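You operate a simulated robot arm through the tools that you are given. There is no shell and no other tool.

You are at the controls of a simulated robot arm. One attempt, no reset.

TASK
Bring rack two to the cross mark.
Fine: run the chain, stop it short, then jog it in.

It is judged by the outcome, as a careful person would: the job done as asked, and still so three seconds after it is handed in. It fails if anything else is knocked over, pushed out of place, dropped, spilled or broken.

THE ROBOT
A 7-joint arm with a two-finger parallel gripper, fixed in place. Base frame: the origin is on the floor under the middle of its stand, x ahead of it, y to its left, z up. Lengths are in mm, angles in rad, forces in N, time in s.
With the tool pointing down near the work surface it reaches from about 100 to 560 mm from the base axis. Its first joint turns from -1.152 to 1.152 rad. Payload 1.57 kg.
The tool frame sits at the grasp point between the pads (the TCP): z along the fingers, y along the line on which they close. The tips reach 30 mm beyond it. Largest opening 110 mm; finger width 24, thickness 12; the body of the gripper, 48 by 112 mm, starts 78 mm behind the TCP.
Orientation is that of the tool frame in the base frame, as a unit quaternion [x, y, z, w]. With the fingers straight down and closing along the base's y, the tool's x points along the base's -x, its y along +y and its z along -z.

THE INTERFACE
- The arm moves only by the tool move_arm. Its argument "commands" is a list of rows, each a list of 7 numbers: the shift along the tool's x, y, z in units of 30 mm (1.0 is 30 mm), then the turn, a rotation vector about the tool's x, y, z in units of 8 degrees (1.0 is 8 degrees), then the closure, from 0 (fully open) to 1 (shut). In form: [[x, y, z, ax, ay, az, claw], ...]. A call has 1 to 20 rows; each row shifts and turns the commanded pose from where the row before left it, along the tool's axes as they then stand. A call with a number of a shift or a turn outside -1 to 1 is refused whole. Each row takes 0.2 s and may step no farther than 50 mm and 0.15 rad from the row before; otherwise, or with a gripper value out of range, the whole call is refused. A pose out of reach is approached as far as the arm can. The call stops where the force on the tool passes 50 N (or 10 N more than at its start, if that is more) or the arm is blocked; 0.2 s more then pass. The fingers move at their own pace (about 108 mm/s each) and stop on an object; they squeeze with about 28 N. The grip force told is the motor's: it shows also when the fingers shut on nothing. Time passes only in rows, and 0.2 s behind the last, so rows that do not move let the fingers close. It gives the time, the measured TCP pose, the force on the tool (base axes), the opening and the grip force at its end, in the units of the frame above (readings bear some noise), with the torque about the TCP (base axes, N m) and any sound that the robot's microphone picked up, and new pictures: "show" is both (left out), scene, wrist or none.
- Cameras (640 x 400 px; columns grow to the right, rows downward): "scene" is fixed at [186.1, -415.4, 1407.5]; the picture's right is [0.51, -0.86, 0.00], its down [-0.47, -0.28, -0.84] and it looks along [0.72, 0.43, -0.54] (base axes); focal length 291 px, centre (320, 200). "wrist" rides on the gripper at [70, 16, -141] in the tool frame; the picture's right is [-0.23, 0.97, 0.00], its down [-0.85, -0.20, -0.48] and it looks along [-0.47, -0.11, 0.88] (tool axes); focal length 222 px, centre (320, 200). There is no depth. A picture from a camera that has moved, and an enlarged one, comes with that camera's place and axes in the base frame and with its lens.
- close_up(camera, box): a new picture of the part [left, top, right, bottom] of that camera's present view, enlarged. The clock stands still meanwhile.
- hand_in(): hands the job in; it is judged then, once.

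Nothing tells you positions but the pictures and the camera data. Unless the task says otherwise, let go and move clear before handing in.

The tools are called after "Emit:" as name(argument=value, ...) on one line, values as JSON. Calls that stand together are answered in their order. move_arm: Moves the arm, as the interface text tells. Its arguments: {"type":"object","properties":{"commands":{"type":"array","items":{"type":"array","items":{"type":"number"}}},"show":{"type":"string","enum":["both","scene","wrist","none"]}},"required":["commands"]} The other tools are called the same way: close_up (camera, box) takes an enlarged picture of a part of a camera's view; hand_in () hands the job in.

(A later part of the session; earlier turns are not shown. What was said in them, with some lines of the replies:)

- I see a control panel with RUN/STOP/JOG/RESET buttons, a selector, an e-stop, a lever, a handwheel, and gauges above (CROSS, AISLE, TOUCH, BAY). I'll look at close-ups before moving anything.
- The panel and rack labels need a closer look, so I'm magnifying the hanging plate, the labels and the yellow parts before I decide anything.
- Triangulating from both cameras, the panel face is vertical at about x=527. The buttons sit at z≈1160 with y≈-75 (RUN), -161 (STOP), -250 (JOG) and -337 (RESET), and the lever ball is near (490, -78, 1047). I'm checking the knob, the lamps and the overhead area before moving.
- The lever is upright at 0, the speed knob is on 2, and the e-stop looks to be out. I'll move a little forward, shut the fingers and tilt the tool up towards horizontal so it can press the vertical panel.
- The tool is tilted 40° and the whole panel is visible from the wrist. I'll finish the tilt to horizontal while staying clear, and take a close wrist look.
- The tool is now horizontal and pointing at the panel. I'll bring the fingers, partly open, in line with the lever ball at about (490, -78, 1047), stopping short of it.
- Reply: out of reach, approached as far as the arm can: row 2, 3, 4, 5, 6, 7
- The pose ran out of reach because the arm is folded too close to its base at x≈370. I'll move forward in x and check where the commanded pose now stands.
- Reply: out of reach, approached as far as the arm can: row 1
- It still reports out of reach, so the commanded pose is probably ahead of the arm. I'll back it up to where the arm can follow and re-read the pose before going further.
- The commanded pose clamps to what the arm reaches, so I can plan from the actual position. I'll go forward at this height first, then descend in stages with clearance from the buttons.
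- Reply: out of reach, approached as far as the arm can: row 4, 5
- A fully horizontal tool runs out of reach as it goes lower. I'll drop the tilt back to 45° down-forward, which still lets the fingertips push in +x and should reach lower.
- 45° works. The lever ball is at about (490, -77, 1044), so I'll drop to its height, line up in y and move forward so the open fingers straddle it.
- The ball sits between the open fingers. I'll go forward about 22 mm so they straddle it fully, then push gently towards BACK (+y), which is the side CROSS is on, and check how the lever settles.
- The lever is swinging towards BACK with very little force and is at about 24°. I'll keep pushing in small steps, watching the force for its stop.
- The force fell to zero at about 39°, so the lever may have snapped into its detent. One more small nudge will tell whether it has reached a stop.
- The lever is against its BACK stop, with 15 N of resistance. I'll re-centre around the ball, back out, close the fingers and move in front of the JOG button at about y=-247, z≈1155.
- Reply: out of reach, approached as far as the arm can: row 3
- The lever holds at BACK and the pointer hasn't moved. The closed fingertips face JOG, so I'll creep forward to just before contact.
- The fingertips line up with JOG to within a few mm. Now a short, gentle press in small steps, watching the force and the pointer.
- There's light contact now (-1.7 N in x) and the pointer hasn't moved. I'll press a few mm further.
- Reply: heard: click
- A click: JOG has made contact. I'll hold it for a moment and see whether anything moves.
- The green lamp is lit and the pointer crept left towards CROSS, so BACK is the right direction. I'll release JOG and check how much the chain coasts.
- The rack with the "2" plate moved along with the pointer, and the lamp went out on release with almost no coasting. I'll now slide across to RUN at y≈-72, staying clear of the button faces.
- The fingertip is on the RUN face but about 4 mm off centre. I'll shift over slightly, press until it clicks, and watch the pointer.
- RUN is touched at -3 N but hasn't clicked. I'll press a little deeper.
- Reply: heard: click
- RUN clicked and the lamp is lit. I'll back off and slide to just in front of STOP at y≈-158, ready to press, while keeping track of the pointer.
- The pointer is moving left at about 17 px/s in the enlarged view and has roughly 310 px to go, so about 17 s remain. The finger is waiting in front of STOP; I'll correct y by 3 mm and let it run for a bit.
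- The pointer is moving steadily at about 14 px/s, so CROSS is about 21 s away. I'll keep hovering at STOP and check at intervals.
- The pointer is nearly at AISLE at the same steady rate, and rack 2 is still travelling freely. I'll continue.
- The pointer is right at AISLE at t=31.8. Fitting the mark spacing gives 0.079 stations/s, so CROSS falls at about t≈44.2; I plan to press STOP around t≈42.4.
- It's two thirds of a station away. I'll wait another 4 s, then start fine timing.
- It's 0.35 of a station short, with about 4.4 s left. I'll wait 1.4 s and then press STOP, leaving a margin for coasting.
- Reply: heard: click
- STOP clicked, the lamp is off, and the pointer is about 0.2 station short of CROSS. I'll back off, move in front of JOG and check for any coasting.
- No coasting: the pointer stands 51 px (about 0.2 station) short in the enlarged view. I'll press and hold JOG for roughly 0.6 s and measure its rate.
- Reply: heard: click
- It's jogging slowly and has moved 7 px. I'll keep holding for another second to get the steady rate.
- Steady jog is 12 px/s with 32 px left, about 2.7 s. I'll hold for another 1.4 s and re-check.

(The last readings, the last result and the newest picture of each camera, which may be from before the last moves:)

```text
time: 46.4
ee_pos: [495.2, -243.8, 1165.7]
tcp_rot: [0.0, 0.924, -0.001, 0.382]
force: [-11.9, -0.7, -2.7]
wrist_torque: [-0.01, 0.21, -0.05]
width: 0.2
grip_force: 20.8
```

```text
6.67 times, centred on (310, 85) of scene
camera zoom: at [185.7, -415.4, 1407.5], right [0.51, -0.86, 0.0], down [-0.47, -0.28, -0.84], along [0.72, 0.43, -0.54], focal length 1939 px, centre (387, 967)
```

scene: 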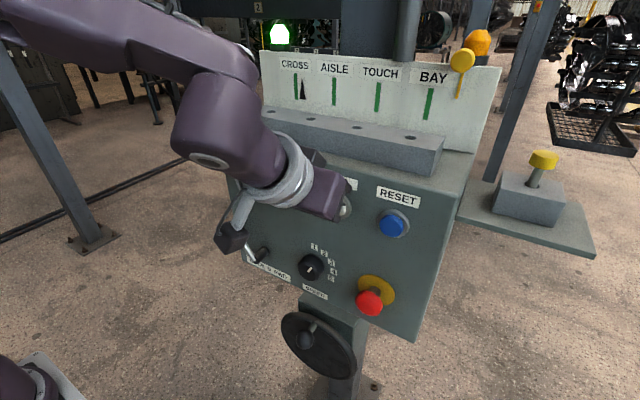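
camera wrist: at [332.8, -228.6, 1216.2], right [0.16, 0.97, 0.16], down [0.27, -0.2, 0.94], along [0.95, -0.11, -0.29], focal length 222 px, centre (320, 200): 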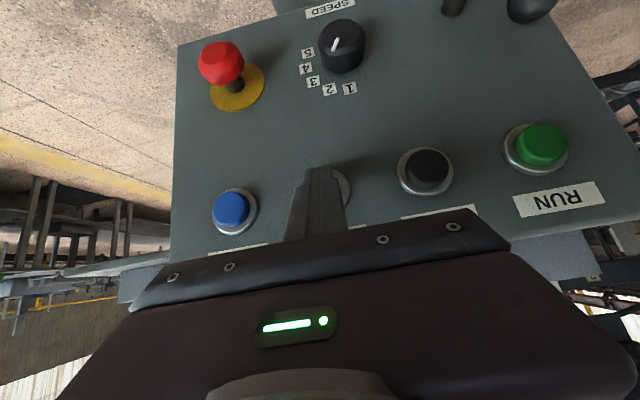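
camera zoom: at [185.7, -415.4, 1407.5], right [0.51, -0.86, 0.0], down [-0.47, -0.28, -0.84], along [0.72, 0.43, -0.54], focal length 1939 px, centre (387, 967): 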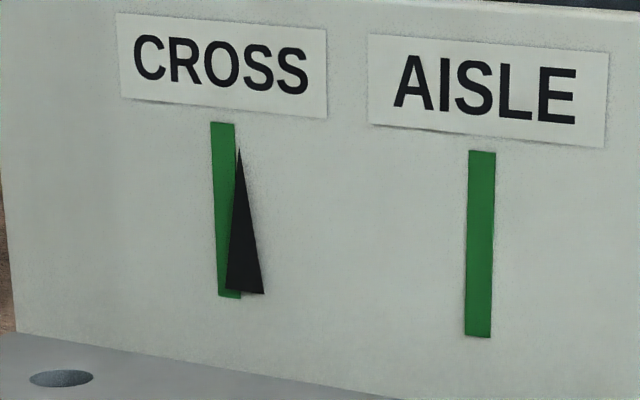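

16 px remain. I'll hold another 0.6 s, then release and check the alignment from a second viewpoint before the last touch.

Emit:
move_arm(commands=[[0, 0, 0, 0, 0, 0, 1], [0, 0, 0, 0, 0, 0, 1], [0.3, 0, -0.3, 0, 0, 0, 1], [0, 0, 0, 0, 0, 0, 1], [0, 0, 0, 0, 0, 0, 1]], show="scene")

Emit:
close_up(camera="scene", box=[270, 55, 350, 115])

```text
time: 47.6
ee_pos: [480.6, -244.5, 1166.9]
tcp_rot: [0.0, 0.924, 0.0, 0.382]
force: [-0.1, -0.8, 0.7]
wrist_torque: [0.04, -0.01, -0.02]
width: 0.2
grip_force: 21.1
```

scene: 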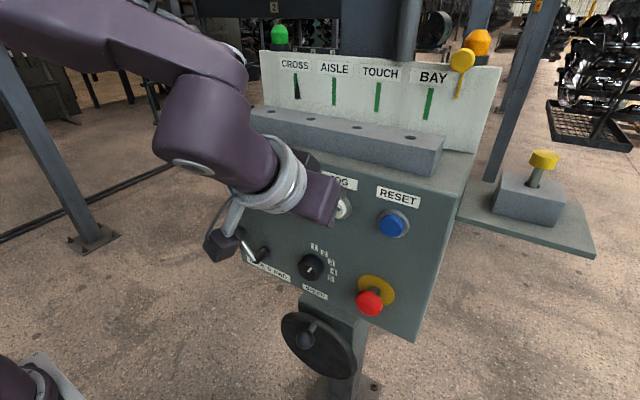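

```text
6.67 times, centred on (310, 85) of scene
camera zoom: at [186.1, -415.4, 1407.5], right [0.51, -0.86, 0.0], down [-0.47, -0.28, -0.84], along [0.72, 0.43, -0.54], focal length 1939 px, centre (387, 967)
```

zoom: 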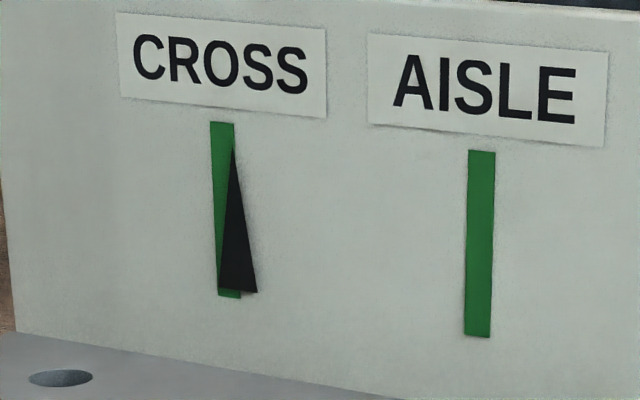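

The jog stops dead on release, and 10 px remain by the scene view. The scene camera looks at the board obliquely, so I'll back off and raise the wrist camera for a second view of the CROSS mark.

Emit:
move_arm(commands=[[0.63, 0, -0.63, 0, 0, 0, 1], [0.63, 0, -0.63, 0, 0, 0, 1], [0, 0.6, -0.9, 0, 0, 0, 1], [-0.6, 0.8, -0.8, 0, 0, 0, 1], [-0.7, 0.8, -0.6, 0, 0, 0, 1], [0, 0, 0, 0, -1, 0, 1], [0, 0, 0, 0, -1, 0, 1], [0, 0, 0, 0, -1, 0, 1], [0, 0, 0, 0, -1, 0, 1]])

Emit:
close_up(camera="scene", box=[270, 55, 350, 115])

```text
time: 49.6
ee_pos: [405.6, -175.8, 1243.0]
tcp_rot: [0.0, 0.782, 0.0, 0.623]
force: [-1.1, -0.7, -0.3]
wrist_torque: [0.01, 0.0, -0.02]
width: 0.1
grip_force: 22.4
camera wrist: at [252.5, -161.2, 1207.1], right [0.05, 0.97, 0.22], down [-0.28, -0.2, 0.94], along [0.96, -0.11, 0.26], focal length 222 px, centre (320, 200)
```

scene: 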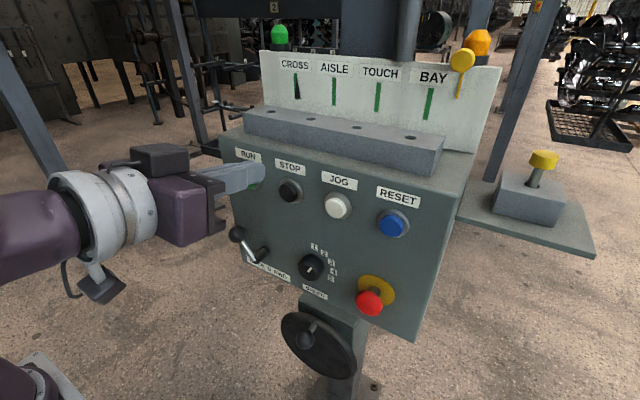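
wrist: 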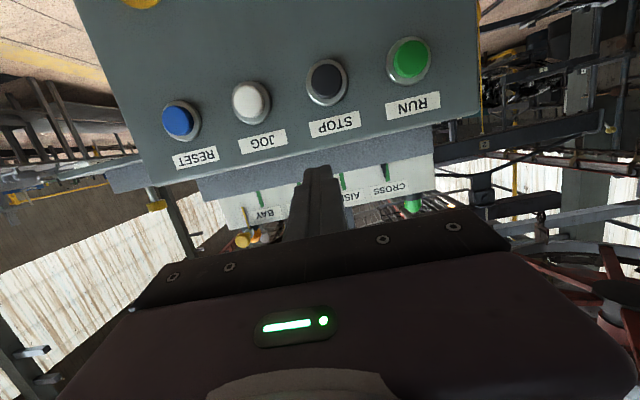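

```text
6.67 times, centred on (310, 85) of scene
camera zoom: at [186.0, -415.4, 1407.5], right [0.51, -0.86, 0.0], down [-0.47, -0.28, -0.84], along [0.72, 0.43, -0.54], focal length 1939 px, centre (387, 967)
```

zoom: 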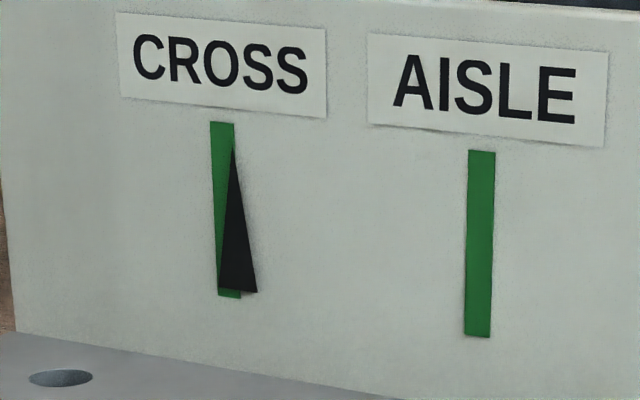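

The CROSS mark is visible in the wrist view beside the fingers, so I'm enlarging it.

Emit:
close_up(camera="wrist", box=[360, 150, 430, 200])

Emit:
close_up(camera="wrist", box=[375, 155, 399, 185])

```text
8.00 times, centred on (395, 175) of wrist
camera zoom: at [252.5, -161.2, 1207.1], right [0.05, 0.97, 0.22], down [-0.28, -0.2, 0.94], along [0.96, -0.11, 0.26], focal length 1777 px, centre (-280, 400)
```

zoom: 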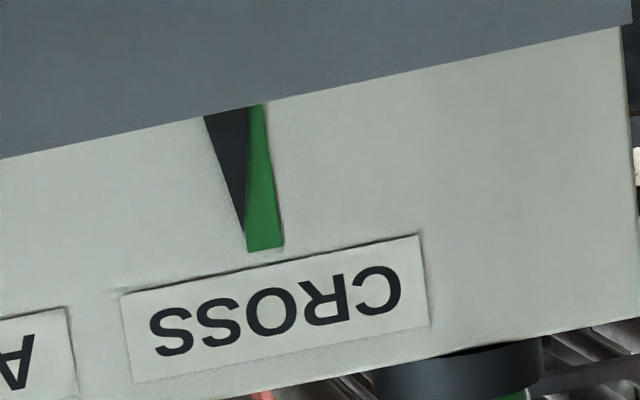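

```text
13.33 times, centred on (387, 170) of wrist
camera zoom: at [252.5, -161.2, 1207.1], right [0.05, 0.97, 0.22], down [-0.28, -0.2, 0.94], along [0.96, -0.11, 0.26], focal length 2962 px, centre (-573, 600)
```

zoom: 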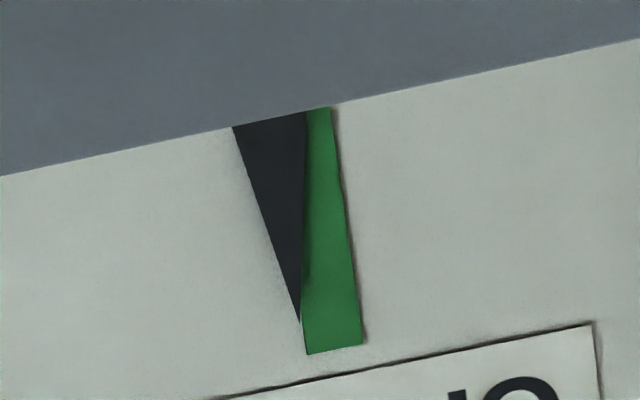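

The wrist view shows the pointer stands about 2 mm proud of the board. Its true offset is therefore about 4.9 mm short, against 3.5 mm as the scene view shows it, and the target in the scene view is a tip at about x≈220. I'll return to hover at JOG.

Emit:
move_arm(commands=[[0, 0, 0, 0, 1, 0, 1], [0, 0, 0, 0, 1, 0, 1], [0, 0, 0, 0, 1, 0, 1], [0, 0, 0, 0, 1, 0, 1], [0, -0.763, 0.85, 0, 0, 0, 1], [0, -0.763, 0.85, 0, 0, 0, 1], [0, -0.763, 0.85, 0, 0, 0, 1], [0.03, 0, 0.9, 0, 0, 0, 1]])

Emit:
close_up(camera="scene", box=[270, 55, 350, 115])

Emit:
close_up(camera="wrist", box=[230, 120, 450, 240])

```text
time: 51.4
ee_pos: [478.8, -246.4, 1169.7]
tcp_rot: [0.0, 0.924, 0.001, 0.383]
force: [0.4, 0.3, -0.4]
wrist_torque: [0.0, -0.02, 0.0]
width: 0.1
grip_force: 21.6
camera wrist: at [329.3, -230.4, 1219.5], right [0.16, 0.97, 0.16], down [0.27, -0.2, 0.94], along [0.95, -0.11, -0.29], focal length 222 px, centre (320, 200)
```

scene: 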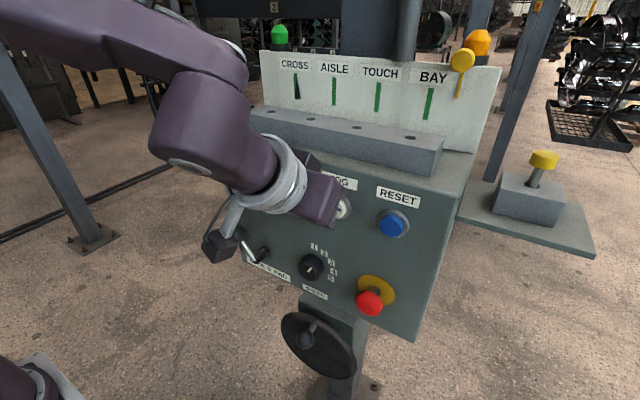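
wrist: 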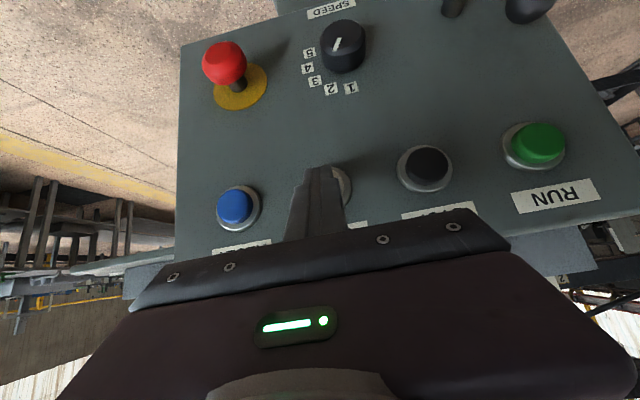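

```text
6.67 times, centred on (310, 85) of scene
camera zoom: at [186.1, -415.4, 1407.5], right [0.51, -0.86, 0.0], down [-0.47, -0.28, -0.84], along [0.72, 0.43, -0.54], focal length 1939 px, centre (387, 967)
```

zoom: 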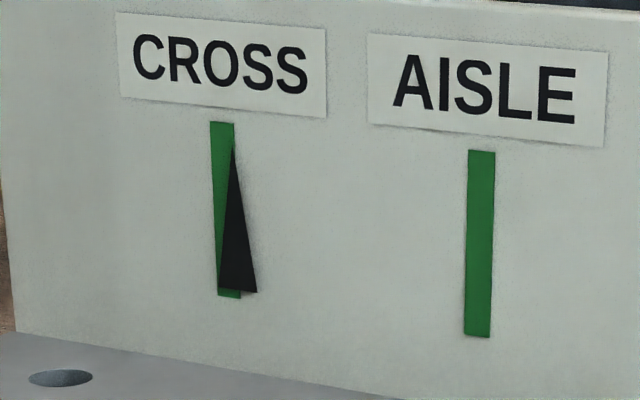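

```text
2.91 times, centred on (340, 180) of wrist
camera zoom: at [329.3, -230.4, 1219.5], right [0.16, 0.97, 0.16], down [0.27, -0.2, 0.94], along [0.95, -0.11, -0.29], focal length 646 px, centre (262, 258)
```

zoom: 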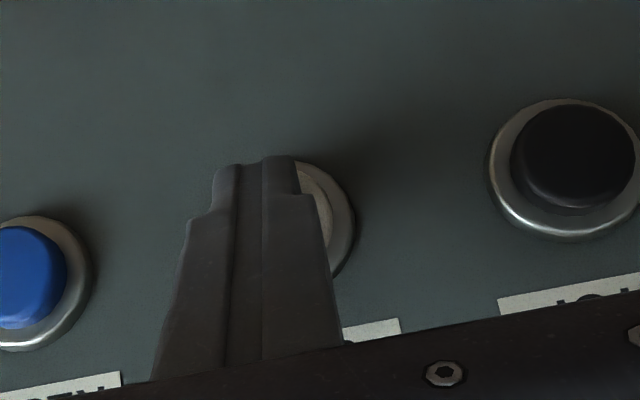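

Hovering in front of JOG, a few mm off. I'll correct that and press, with only a short hold before checking.

Emit:
move_arm(commands=[[-0.165, 0.07, 0.306, 0, 0, 0, 1], [-0.12, 0, 0.12, 0, 0, 0, 1], [0, 0, 0, 0, 0, 0, 1]], show="none")

Emit:
close_up(camera="scene", box=[270, 55, 350, 115])

```text
time: 52.2
ee_pos: [493.6, -244.0, 1165.3]
tcp_rot: [-0.001, 0.924, 0.0, 0.383]
force: [-3.4, -0.3, -0.5]
wrist_torque: [-0.01, 0.09, -0.05]
width: 0.0
grip_force: 21.2
heard: click
```

```text
6.67 times, centred on (310, 85) of scene
camera zoom: at [186.0, -415.4, 1407.5], right [0.51, -0.86, 0.0], down [-0.47, -0.28, -0.84], along [0.72, 0.43, -0.54], focal length 1939 px, centre (387, 967)
```

zoom: 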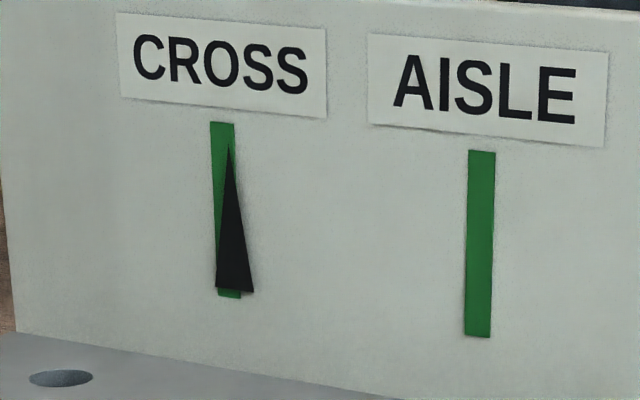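

The tip is at 229.5 and needs about 9 px more, roughly 0.8 s including the release lag. Three hold rows, then release.

Emit:
move_arm(commands=[[0, 0, 0, 0, 0, 0, 1], [0, 0, 0, 0, 0, 0, 1], [0, 0, 0, 0, 0, 0, 1], [0.35, 0, -0.35, 0, 0, 0, 1], [0.2, 0, -0.2, 0, 0, 0, 1]], show="scene")

Emit:
close_up(camera="scene", box=[270, 55, 350, 115])

Emit:
close_up(camera="scene", box=[280, 60, 312, 104])

```text
time: 53.4
ee_pos: [471.1, -245.0, 1165.9]
tcp_rot: [0.0, 0.924, -0.001, 0.383]
force: [-0.2, -0.5, -1.0]
wrist_torque: [0.0, 0.0, -0.03]
width: 0.0
grip_force: 21.3
```

scene: 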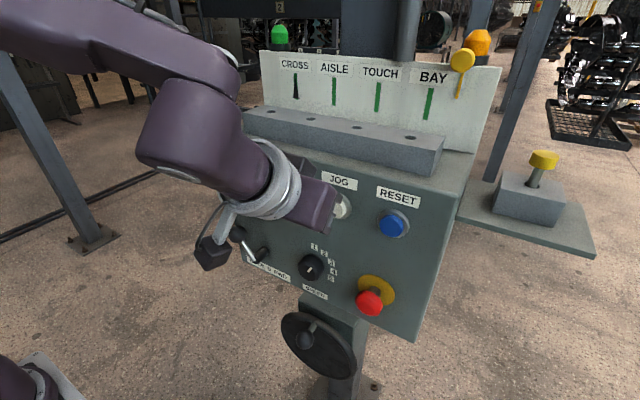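

```text
6.67 times, centred on (310, 85) of scene
camera zoom: at [186.1, -415.4, 1407.5], right [0.51, -0.86, 0.0], down [-0.47, -0.28, -0.84], along [0.72, 0.43, -0.54], focal length 1939 px, centre (387, 967)
```

zoom: 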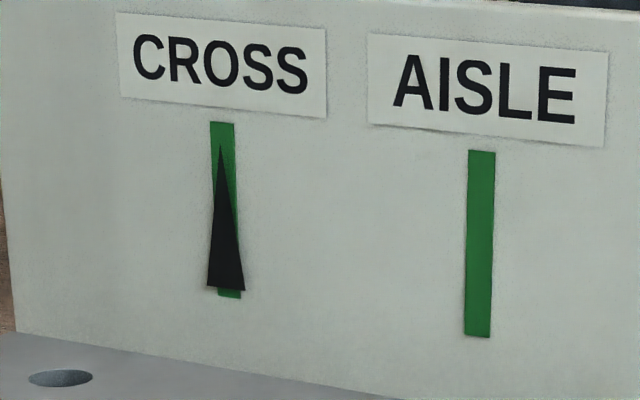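

```text
9.09 times, centred on (296, 82) of scene
camera zoom: at [186.1, -415.4, 1407.5], right [0.51, -0.86, 0.0], down [-0.47, -0.28, -0.84], along [0.72, 0.43, -0.54], focal length 2644 px, centre (538, 1273)
```

zoom: 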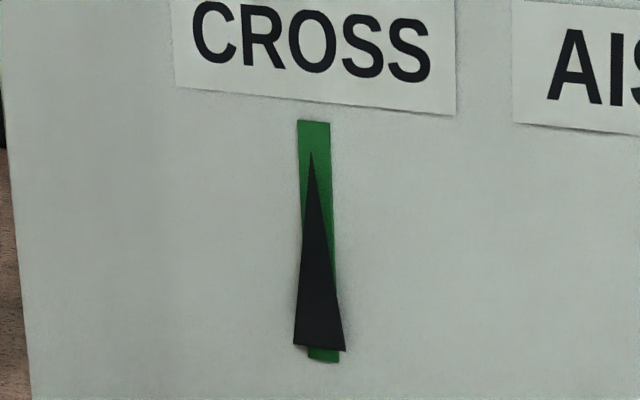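

By the scene view the tip is about 0.8 mm past the line centre, which after parallax should be close to centred. I'll check the rest of the scene, then back the arm off to confirm from the wrist camera.

Emit:
move_arm(commands=[[0.5, 0, -0.5, 0, 0, 0, 1], [0.5, 0, -0.5, 0, 0, 0, 1], [0, 0.6, -0.9, 0, 0, 0, 1], [-0.6, 0.8, -0.8, 0, 0, 0, 1], [-0.7, 0.8, -0.6, 0, 0, 0, 1], [0, 0, 0, 0, -1, 0, 1], [0, 0, 0, 0, -1, 0, 1], [0, 0, 0, 0, -1, 0, 1], [0, 0, 0, 0, -1, 0, 1]])

Emit:
close_up(camera="wrist", box=[375, 155, 399, 185])

Emit:
close_up(camera="scene", box=[280, 60, 312, 104])

Emit:
close_up(camera="scene", box=[180, 0, 360, 60])

Emit:
close_up(camera="scene", box=[440, 0, 640, 200])

```text
time: 55.4
ee_pos: [407.4, -179.4, 1242.4]
tcp_rot: [0.002, 0.782, -0.002, 0.623]
force: [0.3, 0.6, -0.8]
wrist_torque: [-0.01, 0.04, 0.0]
width: 0.0
grip_force: 21.7
camera wrist: at [254.2, -162.4, 1206.1], right [0.05, 0.97, 0.22], down [-0.28, -0.2, 0.94], along [0.96, -0.11, 0.26], focal length 222 px, centre (320, 200)
```

scene: 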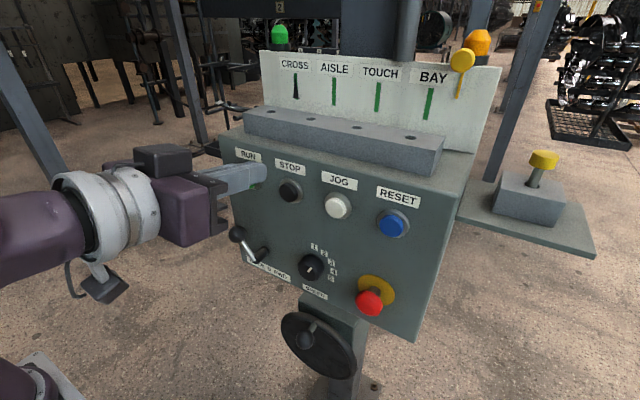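
wrist: 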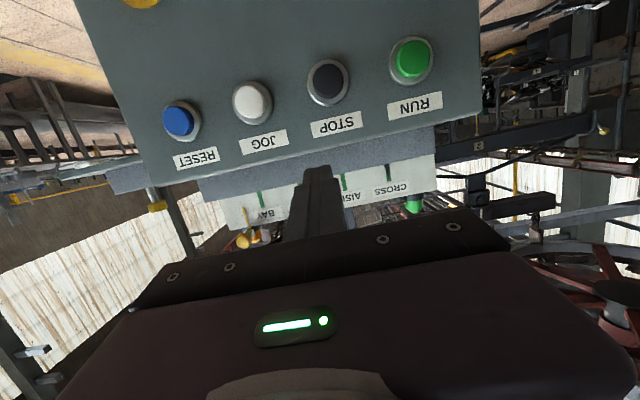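

```text
13.33 times, centred on (387, 170) of wrist
camera zoom: at [254.2, -162.4, 1206.1], right [0.05, 0.97, 0.22], down [-0.28, -0.2, 0.94], along [0.96, -0.11, 0.26], focal length 2962 px, centre (-573, 600)
```

zoom: 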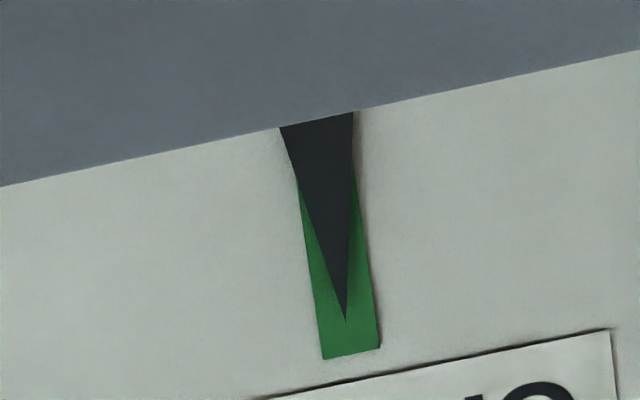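

```text
9.09 times, centred on (296, 82) of scene
camera zoom: at [186.0, -415.4, 1407.5], right [0.51, -0.86, 0.0], down [-0.47, -0.28, -0.84], along [0.72, 0.43, -0.54], focal length 2644 px, centre (538, 1273)
```

zoom: 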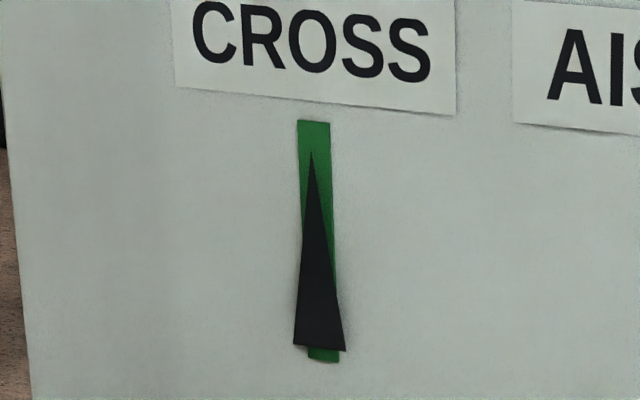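

```text
3.56 times, centred on (270, 30) of scene
camera zoom: at [186.0, -415.4, 1407.5], right [0.51, -0.86, 0.0], down [-0.47, -0.28, -0.84], along [0.72, 0.43, -0.54], focal length 1034 px, centre (498, 804)
```

zoom: 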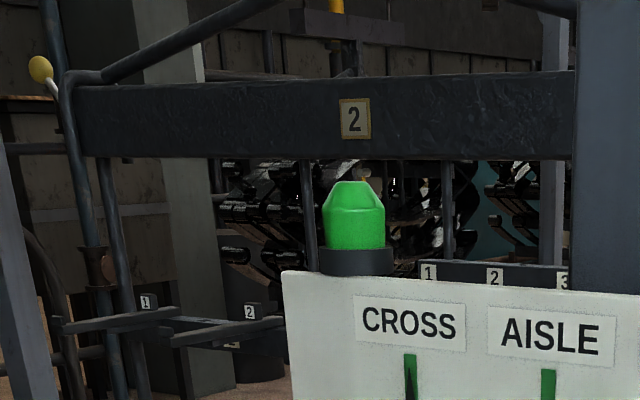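

```text
2.00 times, centred on (540, 100) of scene
camera zoom: at [186.0, -415.4, 1407.5], right [0.51, -0.86, 0.0], down [-0.47, -0.28, -0.84], along [0.72, 0.43, -0.54], focal length 582 px, centre (-120, 400)
```

zoom: 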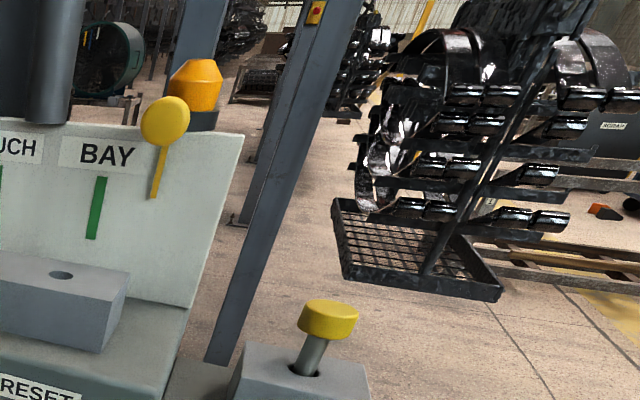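

From the wrist camera the tip sits on the line centre to within about 0.3 mm, and rack 2 is the one that travelled. The lamp is off, so I'll move a little further clear, wait a few seconds and confirm it holds.

Emit:
move_arm(commands=[[-0.5, 0, -0.3, 0, 0, 0, 0.8], [-0.5, 0, -0.3, 0, 0, 0, 0.8], [0, 0, 0, 0, 0, 0, 0.8], [0, 0, 0, 0, 0, 0, 0.8], [0, 0, 0, 0, 0, 0, 0.8], [0, 0, 0, 0, 0, 0, 0.8], [0, 0, 0, 0, 0, 0, 0.8], [0, 0, 0, 0, 0, 0, 0.8], [0, 0, 0, 0, 0, 0, 0.8], [0, 0, 0, 0, 0, 0, 0.8], [0, 0, 0, 0, 0, 0, 0.8], [0, 0, 0, 0, 0, 0, 0.8], [0, 0, 0, 0, 0, 0, 0.8], [0, 0, 0, 0, 0, 0, 0.8], [0, 0, 0, 0, 0, 0, 0.8], [0, 0, 0, 0, 0, 0, 0.8]])

Emit:
close_up(camera="scene", box=[280, 60, 312, 104])

```text
time: 58.8
ee_pos: [397.9, -179.6, 1275.5]
tcp_rot: [0.0, 0.782, 0.0, 0.623]
force: [0.1, 0.0, 0.8]
wrist_torque: [0.01, 0.0, 0.03]
width: 22.0
grip_force: 0.0
camera wrist: at [245.2, -161.7, 1238.7], right [0.05, 0.97, 0.22], down [-0.27, -0.2, 0.94], along [0.96, -0.11, 0.26], focal length 222 px, centre (320, 200)
```

scene: 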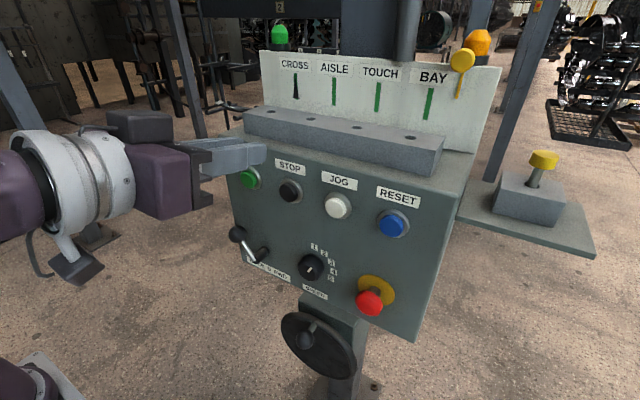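
wrist: 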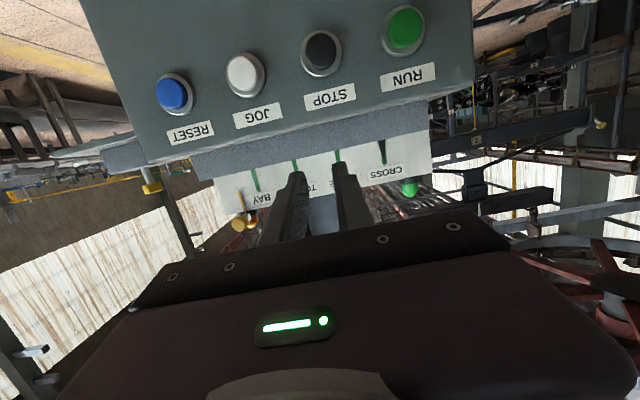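

```text
9.09 times, centred on (296, 82) of scene
camera zoom: at [186.1, -415.4, 1407.5], right [0.51, -0.86, 0.0], down [-0.47, -0.28, -0.84], along [0.72, 0.43, -0.54], focal length 2644 px, centre (538, 1273)
```

zoom: 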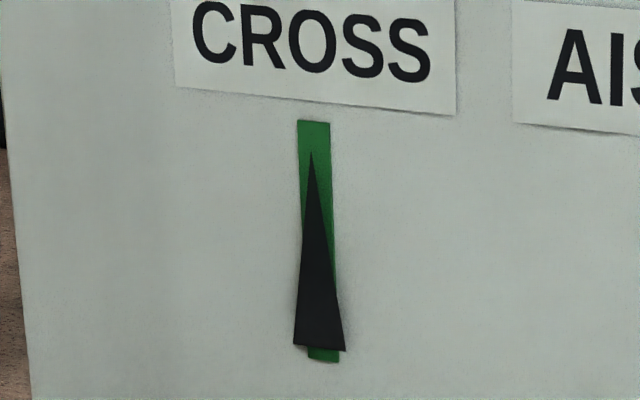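

The pointer hasn't moved off the CROSS line in over 5 s. The chain is stopped with the lamp off, the arm is clear of the panel, and nothing else has been disturbed, so I'm handing in.

Emit:
hand_in()

```text
The job is handed in.
```

Rack two is at the CROSS mark, and I've handed the job in. From the wrist camera the pointer tip is within about 0.3 mm of the line centre. It didn't move in the five seconds I watched before handing in.

- **Run:** I set the direction lever to BACK, tested it with a short jog, then pressed RUN at the existing speed setting of 2.
- **Stop short:** I pressed STOP with the pointer about 0.2 of a station before CROSS, and the chain did not coast.
- **Jog in:** I jogged the rest in two presses. The scene camera sees the board at an angle, so I checked the alignment from the wrist camera before and after the second press.

The chain is stopped with the green lamp off, and the arm is clear of the panel. I left the direction lever at BACK. The speed knob, e-stop, pin and handwheel were not touched.
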